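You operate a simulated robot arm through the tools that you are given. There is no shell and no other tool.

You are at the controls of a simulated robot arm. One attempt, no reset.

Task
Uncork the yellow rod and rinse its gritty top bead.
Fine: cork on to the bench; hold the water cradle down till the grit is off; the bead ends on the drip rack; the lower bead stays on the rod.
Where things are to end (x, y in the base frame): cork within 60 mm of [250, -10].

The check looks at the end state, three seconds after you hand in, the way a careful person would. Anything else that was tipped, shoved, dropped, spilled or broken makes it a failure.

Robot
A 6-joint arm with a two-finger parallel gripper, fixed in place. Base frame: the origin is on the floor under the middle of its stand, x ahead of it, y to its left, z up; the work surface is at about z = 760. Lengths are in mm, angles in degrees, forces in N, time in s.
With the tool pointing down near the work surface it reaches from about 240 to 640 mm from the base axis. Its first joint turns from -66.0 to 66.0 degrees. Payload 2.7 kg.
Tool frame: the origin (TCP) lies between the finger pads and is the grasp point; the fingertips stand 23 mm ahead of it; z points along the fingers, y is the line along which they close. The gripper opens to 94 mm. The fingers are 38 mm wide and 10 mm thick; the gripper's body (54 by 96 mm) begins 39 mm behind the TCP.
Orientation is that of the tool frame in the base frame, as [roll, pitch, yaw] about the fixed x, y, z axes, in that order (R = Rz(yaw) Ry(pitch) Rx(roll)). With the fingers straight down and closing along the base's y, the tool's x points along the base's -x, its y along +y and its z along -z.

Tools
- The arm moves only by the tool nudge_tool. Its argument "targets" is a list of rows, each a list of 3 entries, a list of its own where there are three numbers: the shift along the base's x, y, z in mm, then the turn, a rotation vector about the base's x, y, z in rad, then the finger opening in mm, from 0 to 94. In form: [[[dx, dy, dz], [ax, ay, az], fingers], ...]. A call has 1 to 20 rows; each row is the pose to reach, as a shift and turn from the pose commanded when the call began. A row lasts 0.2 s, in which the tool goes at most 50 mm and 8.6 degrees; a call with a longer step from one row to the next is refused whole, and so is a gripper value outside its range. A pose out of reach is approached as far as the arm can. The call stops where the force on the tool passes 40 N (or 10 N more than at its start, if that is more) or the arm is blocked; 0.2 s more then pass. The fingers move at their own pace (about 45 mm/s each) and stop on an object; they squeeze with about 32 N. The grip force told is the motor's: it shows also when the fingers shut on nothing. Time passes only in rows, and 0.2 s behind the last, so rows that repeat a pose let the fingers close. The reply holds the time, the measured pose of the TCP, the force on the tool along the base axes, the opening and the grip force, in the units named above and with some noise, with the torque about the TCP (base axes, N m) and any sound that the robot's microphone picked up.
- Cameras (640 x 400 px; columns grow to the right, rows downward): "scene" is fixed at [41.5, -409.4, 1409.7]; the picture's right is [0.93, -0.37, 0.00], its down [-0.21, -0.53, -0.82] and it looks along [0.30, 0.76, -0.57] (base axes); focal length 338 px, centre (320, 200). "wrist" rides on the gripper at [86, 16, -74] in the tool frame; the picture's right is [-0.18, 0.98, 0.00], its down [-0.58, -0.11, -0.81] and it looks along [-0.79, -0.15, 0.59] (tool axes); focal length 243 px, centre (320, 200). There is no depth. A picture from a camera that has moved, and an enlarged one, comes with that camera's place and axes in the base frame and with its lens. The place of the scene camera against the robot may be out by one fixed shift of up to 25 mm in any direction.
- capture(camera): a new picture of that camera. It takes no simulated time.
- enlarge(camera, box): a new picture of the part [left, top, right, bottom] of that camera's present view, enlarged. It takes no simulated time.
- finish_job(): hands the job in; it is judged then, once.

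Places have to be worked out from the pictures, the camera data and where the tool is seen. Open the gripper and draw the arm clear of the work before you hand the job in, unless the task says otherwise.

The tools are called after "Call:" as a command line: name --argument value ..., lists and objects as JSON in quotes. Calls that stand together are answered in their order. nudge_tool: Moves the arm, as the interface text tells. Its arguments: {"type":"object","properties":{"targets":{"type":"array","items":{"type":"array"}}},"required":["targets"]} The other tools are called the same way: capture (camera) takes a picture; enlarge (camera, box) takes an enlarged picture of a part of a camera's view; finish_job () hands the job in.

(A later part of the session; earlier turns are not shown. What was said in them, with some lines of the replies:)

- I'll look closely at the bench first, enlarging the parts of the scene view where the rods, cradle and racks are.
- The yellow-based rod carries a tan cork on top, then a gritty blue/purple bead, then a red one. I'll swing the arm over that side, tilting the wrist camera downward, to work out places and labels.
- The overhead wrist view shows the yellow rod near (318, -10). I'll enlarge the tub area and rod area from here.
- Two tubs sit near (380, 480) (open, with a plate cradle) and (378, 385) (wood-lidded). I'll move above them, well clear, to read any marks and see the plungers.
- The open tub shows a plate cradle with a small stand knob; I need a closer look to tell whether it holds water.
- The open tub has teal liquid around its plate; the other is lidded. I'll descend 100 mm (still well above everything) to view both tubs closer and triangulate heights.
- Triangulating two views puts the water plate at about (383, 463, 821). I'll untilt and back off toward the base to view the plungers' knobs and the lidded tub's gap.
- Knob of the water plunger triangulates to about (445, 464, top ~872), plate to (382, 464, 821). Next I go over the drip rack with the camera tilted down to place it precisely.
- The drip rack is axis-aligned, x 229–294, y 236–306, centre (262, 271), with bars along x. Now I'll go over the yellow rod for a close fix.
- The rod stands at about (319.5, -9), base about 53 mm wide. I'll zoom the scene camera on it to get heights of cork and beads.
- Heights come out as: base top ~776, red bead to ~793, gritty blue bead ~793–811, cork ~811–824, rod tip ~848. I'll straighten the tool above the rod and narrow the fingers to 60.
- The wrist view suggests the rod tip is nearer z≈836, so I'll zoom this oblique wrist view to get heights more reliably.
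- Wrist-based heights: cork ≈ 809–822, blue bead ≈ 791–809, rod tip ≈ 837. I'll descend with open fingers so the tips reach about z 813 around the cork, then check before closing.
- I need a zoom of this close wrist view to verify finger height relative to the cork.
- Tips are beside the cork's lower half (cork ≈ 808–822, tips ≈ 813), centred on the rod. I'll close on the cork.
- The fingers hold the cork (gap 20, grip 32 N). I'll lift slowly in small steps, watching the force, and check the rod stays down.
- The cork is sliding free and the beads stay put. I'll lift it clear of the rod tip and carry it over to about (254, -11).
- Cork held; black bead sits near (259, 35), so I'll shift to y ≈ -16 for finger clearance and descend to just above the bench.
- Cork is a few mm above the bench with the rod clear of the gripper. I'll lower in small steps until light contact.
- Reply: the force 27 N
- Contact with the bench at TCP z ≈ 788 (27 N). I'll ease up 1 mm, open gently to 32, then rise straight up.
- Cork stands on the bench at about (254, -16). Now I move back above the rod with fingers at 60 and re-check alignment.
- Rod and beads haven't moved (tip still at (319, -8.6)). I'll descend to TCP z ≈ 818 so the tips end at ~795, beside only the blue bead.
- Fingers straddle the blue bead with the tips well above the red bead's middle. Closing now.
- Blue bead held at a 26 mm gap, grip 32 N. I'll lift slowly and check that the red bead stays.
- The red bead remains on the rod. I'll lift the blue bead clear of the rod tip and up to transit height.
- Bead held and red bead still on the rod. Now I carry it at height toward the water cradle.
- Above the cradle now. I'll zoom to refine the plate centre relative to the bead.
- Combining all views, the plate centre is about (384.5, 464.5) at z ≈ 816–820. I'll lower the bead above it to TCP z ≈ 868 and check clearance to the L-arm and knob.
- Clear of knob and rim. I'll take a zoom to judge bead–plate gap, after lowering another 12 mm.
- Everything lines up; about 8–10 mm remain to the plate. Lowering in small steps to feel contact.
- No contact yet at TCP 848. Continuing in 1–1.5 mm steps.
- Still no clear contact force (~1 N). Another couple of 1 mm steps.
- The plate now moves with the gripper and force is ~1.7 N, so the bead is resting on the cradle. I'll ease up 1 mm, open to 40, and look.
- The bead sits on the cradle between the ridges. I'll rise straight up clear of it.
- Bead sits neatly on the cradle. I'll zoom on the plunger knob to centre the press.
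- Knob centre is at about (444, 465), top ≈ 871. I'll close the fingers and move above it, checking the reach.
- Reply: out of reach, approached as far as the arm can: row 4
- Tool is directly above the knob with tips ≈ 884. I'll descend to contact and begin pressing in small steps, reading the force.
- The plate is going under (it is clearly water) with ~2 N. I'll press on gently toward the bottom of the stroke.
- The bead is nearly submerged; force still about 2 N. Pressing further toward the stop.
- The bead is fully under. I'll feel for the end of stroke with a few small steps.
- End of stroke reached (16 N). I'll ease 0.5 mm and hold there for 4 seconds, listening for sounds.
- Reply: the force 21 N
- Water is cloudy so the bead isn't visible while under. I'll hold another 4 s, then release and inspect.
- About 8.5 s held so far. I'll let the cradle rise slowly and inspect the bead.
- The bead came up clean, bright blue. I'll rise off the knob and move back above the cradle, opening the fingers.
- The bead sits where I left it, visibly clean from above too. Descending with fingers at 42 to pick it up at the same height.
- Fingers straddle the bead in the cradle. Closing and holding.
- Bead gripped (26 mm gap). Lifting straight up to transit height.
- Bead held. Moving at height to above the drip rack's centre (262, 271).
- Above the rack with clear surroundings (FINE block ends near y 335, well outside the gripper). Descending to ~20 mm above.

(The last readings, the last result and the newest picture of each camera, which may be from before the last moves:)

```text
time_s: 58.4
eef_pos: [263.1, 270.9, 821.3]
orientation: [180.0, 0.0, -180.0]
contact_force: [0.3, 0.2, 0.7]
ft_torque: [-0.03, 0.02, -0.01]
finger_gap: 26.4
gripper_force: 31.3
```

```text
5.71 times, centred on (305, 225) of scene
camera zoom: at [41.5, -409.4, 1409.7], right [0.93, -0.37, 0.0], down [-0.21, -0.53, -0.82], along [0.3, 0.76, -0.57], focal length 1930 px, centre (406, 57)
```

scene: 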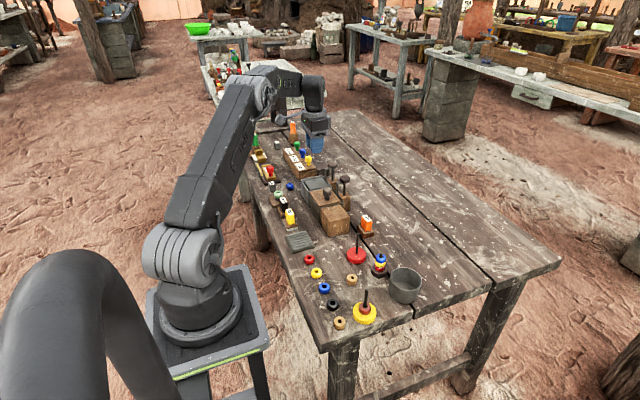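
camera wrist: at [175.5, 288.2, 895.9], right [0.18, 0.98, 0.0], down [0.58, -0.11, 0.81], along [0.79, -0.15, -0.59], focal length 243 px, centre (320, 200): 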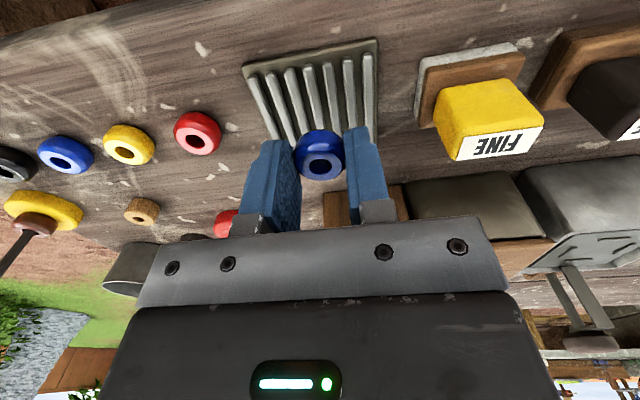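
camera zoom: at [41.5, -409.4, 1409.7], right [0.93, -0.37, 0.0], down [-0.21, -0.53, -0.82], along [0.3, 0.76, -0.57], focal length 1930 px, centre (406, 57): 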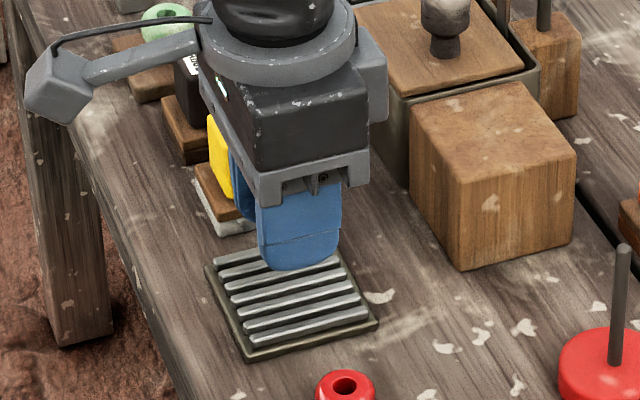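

Bead is centred over the rack. Lowering to ~807, then small steps to contact.

Call:
nudge_tool --targets '[[[0, 0, -8], [0, 0, 0], 14], [[0, 0, -14], [0, 0, 0], 14], [[0, 0, -17], [0, 0, 0], 14]]'

Call:
enlarge --camera "wrist" --box '[220, 40, 420, 200]'

```text
time_s: 59.2
eef_pos: [262.1, 271.2, 805.7]
orientation: [-180.0, 0.0, -180.0]
contact_force: [-0.2, 0.1, -0.6]
ft_torque: [-0.01, -0.03, 0.02]
finger_gap: 26.4
gripper_force: 31.9
```

```text
2.50 times, centred on (320, 120) of wrist
camera zoom: at [175.6, 288.5, 879.0], right [0.18, 0.98, 0.0], down [0.58, -0.11, 0.81], along [0.79, -0.15, -0.59], focal length 606 px, centre (320, 400)
```

zoom: 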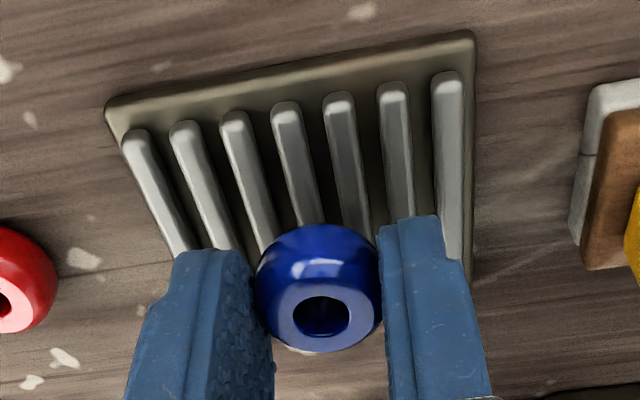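

Bead is a few mm above the bars. Small steps down with force checks.

Call:
nudge_tool --targets '[[[0, 0, -1.5], [0, 0, 0], 14], [[0, 0, -3], [0, 0, 0], 14]]'

```text
time_s: 59.8
eef_pos: [262.5, 270.9, 803.0]
orientation: [179.9, 0.1, 180.0]
contact_force: [0.0, 0.3, 0.5]
ft_torque: [0.01, 0.02, -0.01]
finger_gap: 26.0
gripper_force: 31.6
```

No contact yet at 803; continuing.

Call:
nudge_tool --targets '[[[0, 0, -1], [0, 0, 0], 14], [[0, 0, -2], [0, 0, 0], 14]]'

```text
time_s: 60.4
eef_pos: [261.7, 269.6, 800.2]
orientation: [179.9, 0.0, 180.0]
contact_force: [-0.1, 0.5, 0.2]
ft_torque: [0.0, 0.0, 0.01]
finger_gap: 26.2
gripper_force: 32.3
```

Still free at ~800. Two more 1 mm steps.

Call:
nudge_tool --targets '[[[0, 0, -1], [0, 0, 0], 14], [[0, 0, -2], [0, 0, 0], 14]]'

Call:
enlarge --camera "wrist" --box '[220, 40, 420, 200]'

```text
time_s: 61.0
eef_pos: [261.8, 270.1, 799.3]
orientation: [-180.0, 0.0, -180.0]
contact_force: [-3.5, -4.5, 20.0]
ft_torque: [-0.14, 0.11, -0.03]
finger_gap: 26.2
gripper_force: 32.2
```

```text
2.50 times, centred on (320, 120) of wrist
camera zoom: at [175.4, 288.1, 872.7], right [0.18, 0.98, 0.0], down [0.58, -0.11, 0.81], along [0.79, -0.15, -0.59], focal length 606 px, centre (320, 400)
```

zoom: 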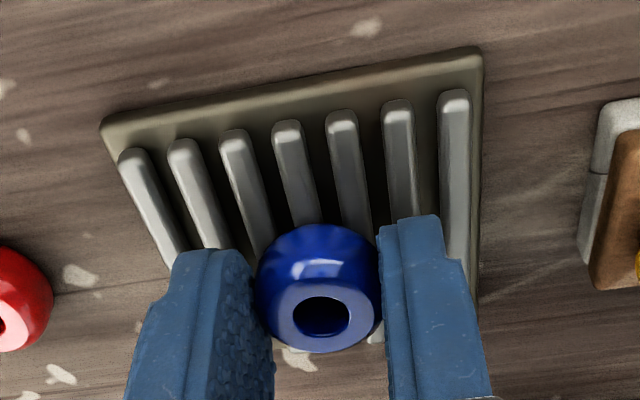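

Contact with the rack (20 N). Easing up 0.8 mm and opening gently to 40.

Call:
nudge_tool --targets '[[[0, 0, 0.8], [0, 0, 0], 16], [[0, 0, 0.8], [0, 0, 0], 26], [[0, 0, 0.8], [0, 0, 0], 32], [[0, 0, 0.8], [0, 0, 0], 40], [[0, 0, 0.8], [0, 0, 0], 40]]'

Call:
enlarge --camera "wrist" --box '[220, 40, 420, 200]'

```text
time_s: 62.2
eef_pos: [261.6, 271.4, 798.7]
orientation: [-180.0, 0.0, -180.0]
contact_force: [0.2, 0.8, 0.2]
ft_torque: [0.0, -0.01, 0.0]
finger_gap: 39.9
gripper_force: 0.0
```

```text
2.50 times, centred on (320, 120) of wrist
camera zoom: at [175.6, 288.0, 872.7], right [0.18, 0.98, 0.0], down [0.58, -0.11, 0.81], along [0.79, -0.15, -0.59], focal length 606 px, centre (320, 400)
```

zoom: 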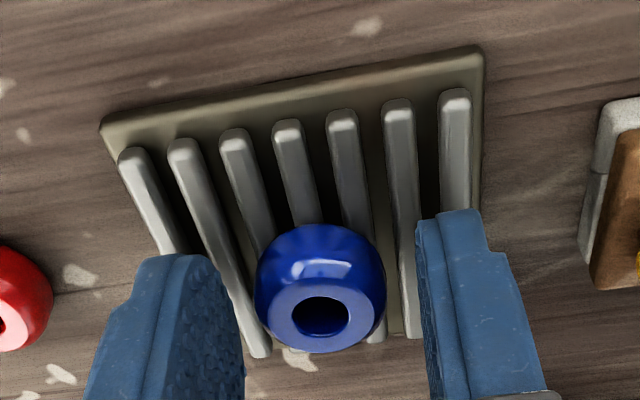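

Bead rests flat on the bars. Rising straight up, then checking.

Call:
nudge_tool --targets '[[[0, 0, 5], [0, 0, 0], 40], [[0, 0, 15], [0, 0, 0], 40], [[0, 0, 35], [0, 0, 0], 40], [[0, 0, 70], [0, 0, 0], 44], [[0, 0, 110], [0, 0, 0], 60], [[0, 0, 150], [0, 0, 0], 80], [[0, 0, 190], [0, 0, 0], 94]]'

Call:
capture --camera "wrist"

Call:
capture --camera "scene"

Call:
enlarge --camera "scene" --box '[265, 200, 345, 260]'

```text
time_s: 63.8
eef_pos: [263.6, 270.8, 990.0]
orientation: [-179.9, 0.0, -180.0]
contact_force: [-0.7, -0.8, 0.3]
ft_torque: [-0.01, -0.01, -0.03]
finger_gap: 94.0
gripper_force: 0.2
```

```text
taken
camera wrist: at [176.5, 287.9, 1063.5], right [0.18, 0.98, 0.0], down [0.58, -0.11, 0.81], along [0.79, -0.15, -0.59], focal length 243 px, centre (320, 200)
```

wrist: 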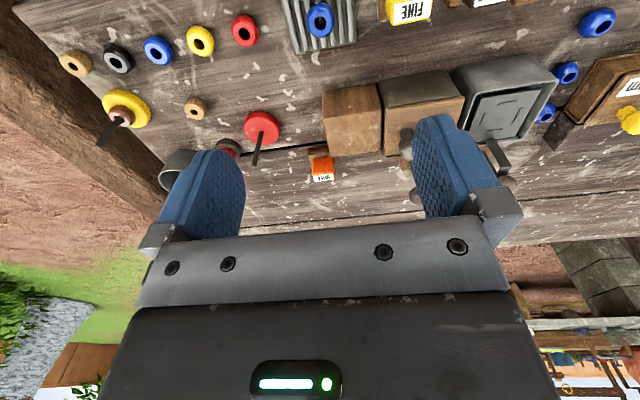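

```text
taken
```

scene: 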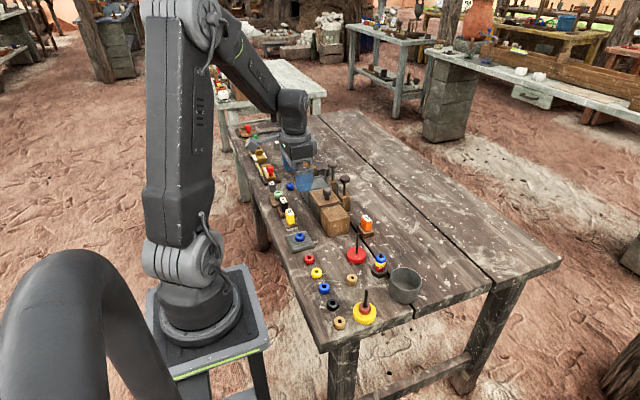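

```text
6.67 times, centred on (305, 230) of scene
camera zoom: at [41.5, -409.4, 1409.7], right [0.93, -0.37, 0.0], down [-0.21, -0.53, -0.82], along [0.3, 0.76, -0.57], focal length 2251 px, centre (420, 0)
```

zoom: 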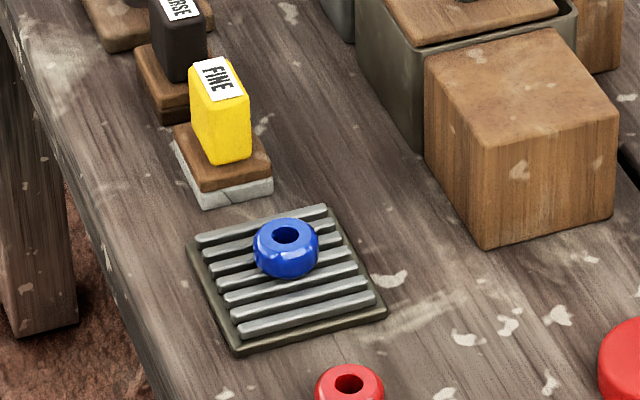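

Clean blue bead sits on the drip rack. I'll draw the arm up and away toward its start pose, then check the rest of the bench.

Call:
nudge_tool --targets '[[[10, -10, 40], [0, 0, 0], 94], [[25, -25, 80], [0, 0, 0], 94], [[45, -40, 115], [0, 0, 0], 94], [[65, -60, 140], [0, 0, 0], 94], [[78, -76, 155], [0, 0, 0], 94]]'

Call:
enlarge --camera "scene" --box '[270, 220, 430, 340]'

Call:
enlarge --camera "scene" --box '[230, 110, 390, 230]'

Call:
enlarge --camera "scene" --box '[285, 225, 317, 250]'

```text
time_s: 65.0
eef_pos: [340.8, 195.2, 1145.9]
orientation: [179.9, 0.1, -180.0]
contact_force: [0.9, 0.9, -0.2]
ft_torque: [-0.02, 0.0, 0.01]
finger_gap: 94.0
gripper_force: 0.1
```

```text
3.33 times, centred on (350, 280) of scene
camera zoom: at [41.5, -409.4, 1409.7], right [0.93, -0.37, 0.0], down [-0.21, -0.53, -0.82], along [0.3, 0.76, -0.57], focal length 1126 px, centre (220, -67)
```

zoom: 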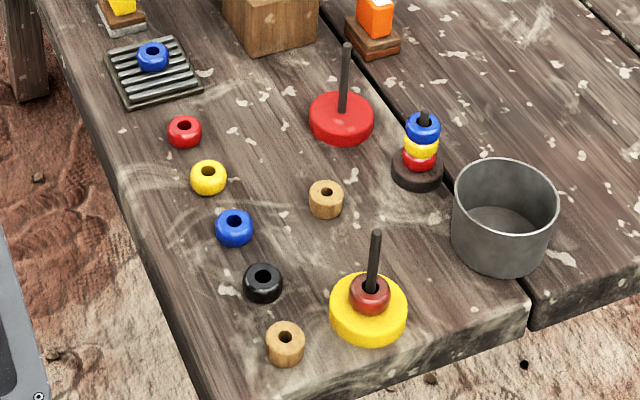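

```text
3.33 times, centred on (310, 170) of scene
camera zoom: at [41.5, -409.4, 1409.7], right [0.93, -0.37, 0.0], down [-0.21, -0.53, -0.82], along [0.3, 0.76, -0.57], focal length 1126 px, centre (353, 300)
```

zoom: 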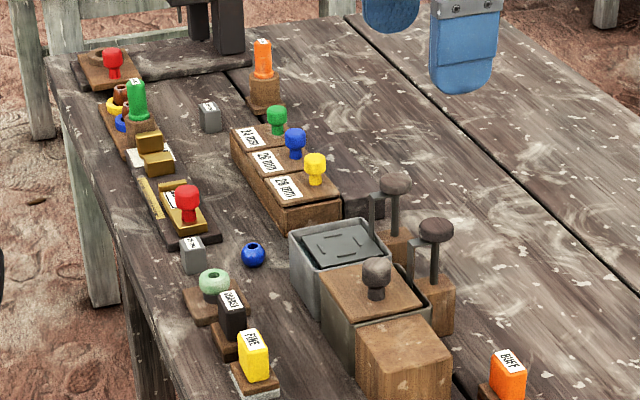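

```text
16.00 times, centred on (301, 238) of scene
camera zoom: at [41.5, -409.4, 1409.7], right [0.93, -0.37, 0.0], down [-0.21, -0.53, -0.82], along [0.3, 0.76, -0.57], focal length 5403 px, centre (624, -400)
```

zoom: 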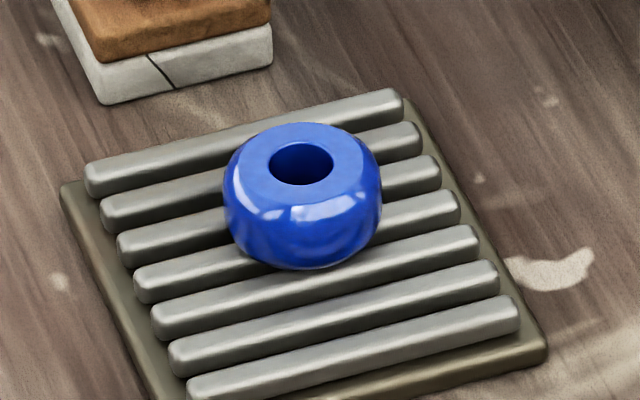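

The clean blue bead lies on the rack, the red bead is still on the yellow rod, and the cork stands at about (254, -16). The cradle is back up, nothing else has moved, and the arm is clear with the gripper open, so I'm handing the job in.

Call:
finish_job

```text
The job is handed in.
```

I finished the rinse and handed the job in. The last pictures before that showed everything where you asked for it:

- **Cork:** it is off the yellow rod and standing on the bench at about (254, -16), roughly 7 mm from the target.
- **Top bead:** I held it under in the water cradle for about 8.5 s. It came up clean, bright blue, and now lies flat on the drip rack. I saw it from above and one side only, not from underneath.
- **Lower bead:** the red bead is still on the rod.
- **Everything else:** the cradle is back up and I saw nothing tipped, shoved or spilled. The arm is clear of the bench with the gripper open.

I used the open tub as the water tub. Its liquid looked like water once the cradle went down, but I didn't lift the lid on the other tub to compare.
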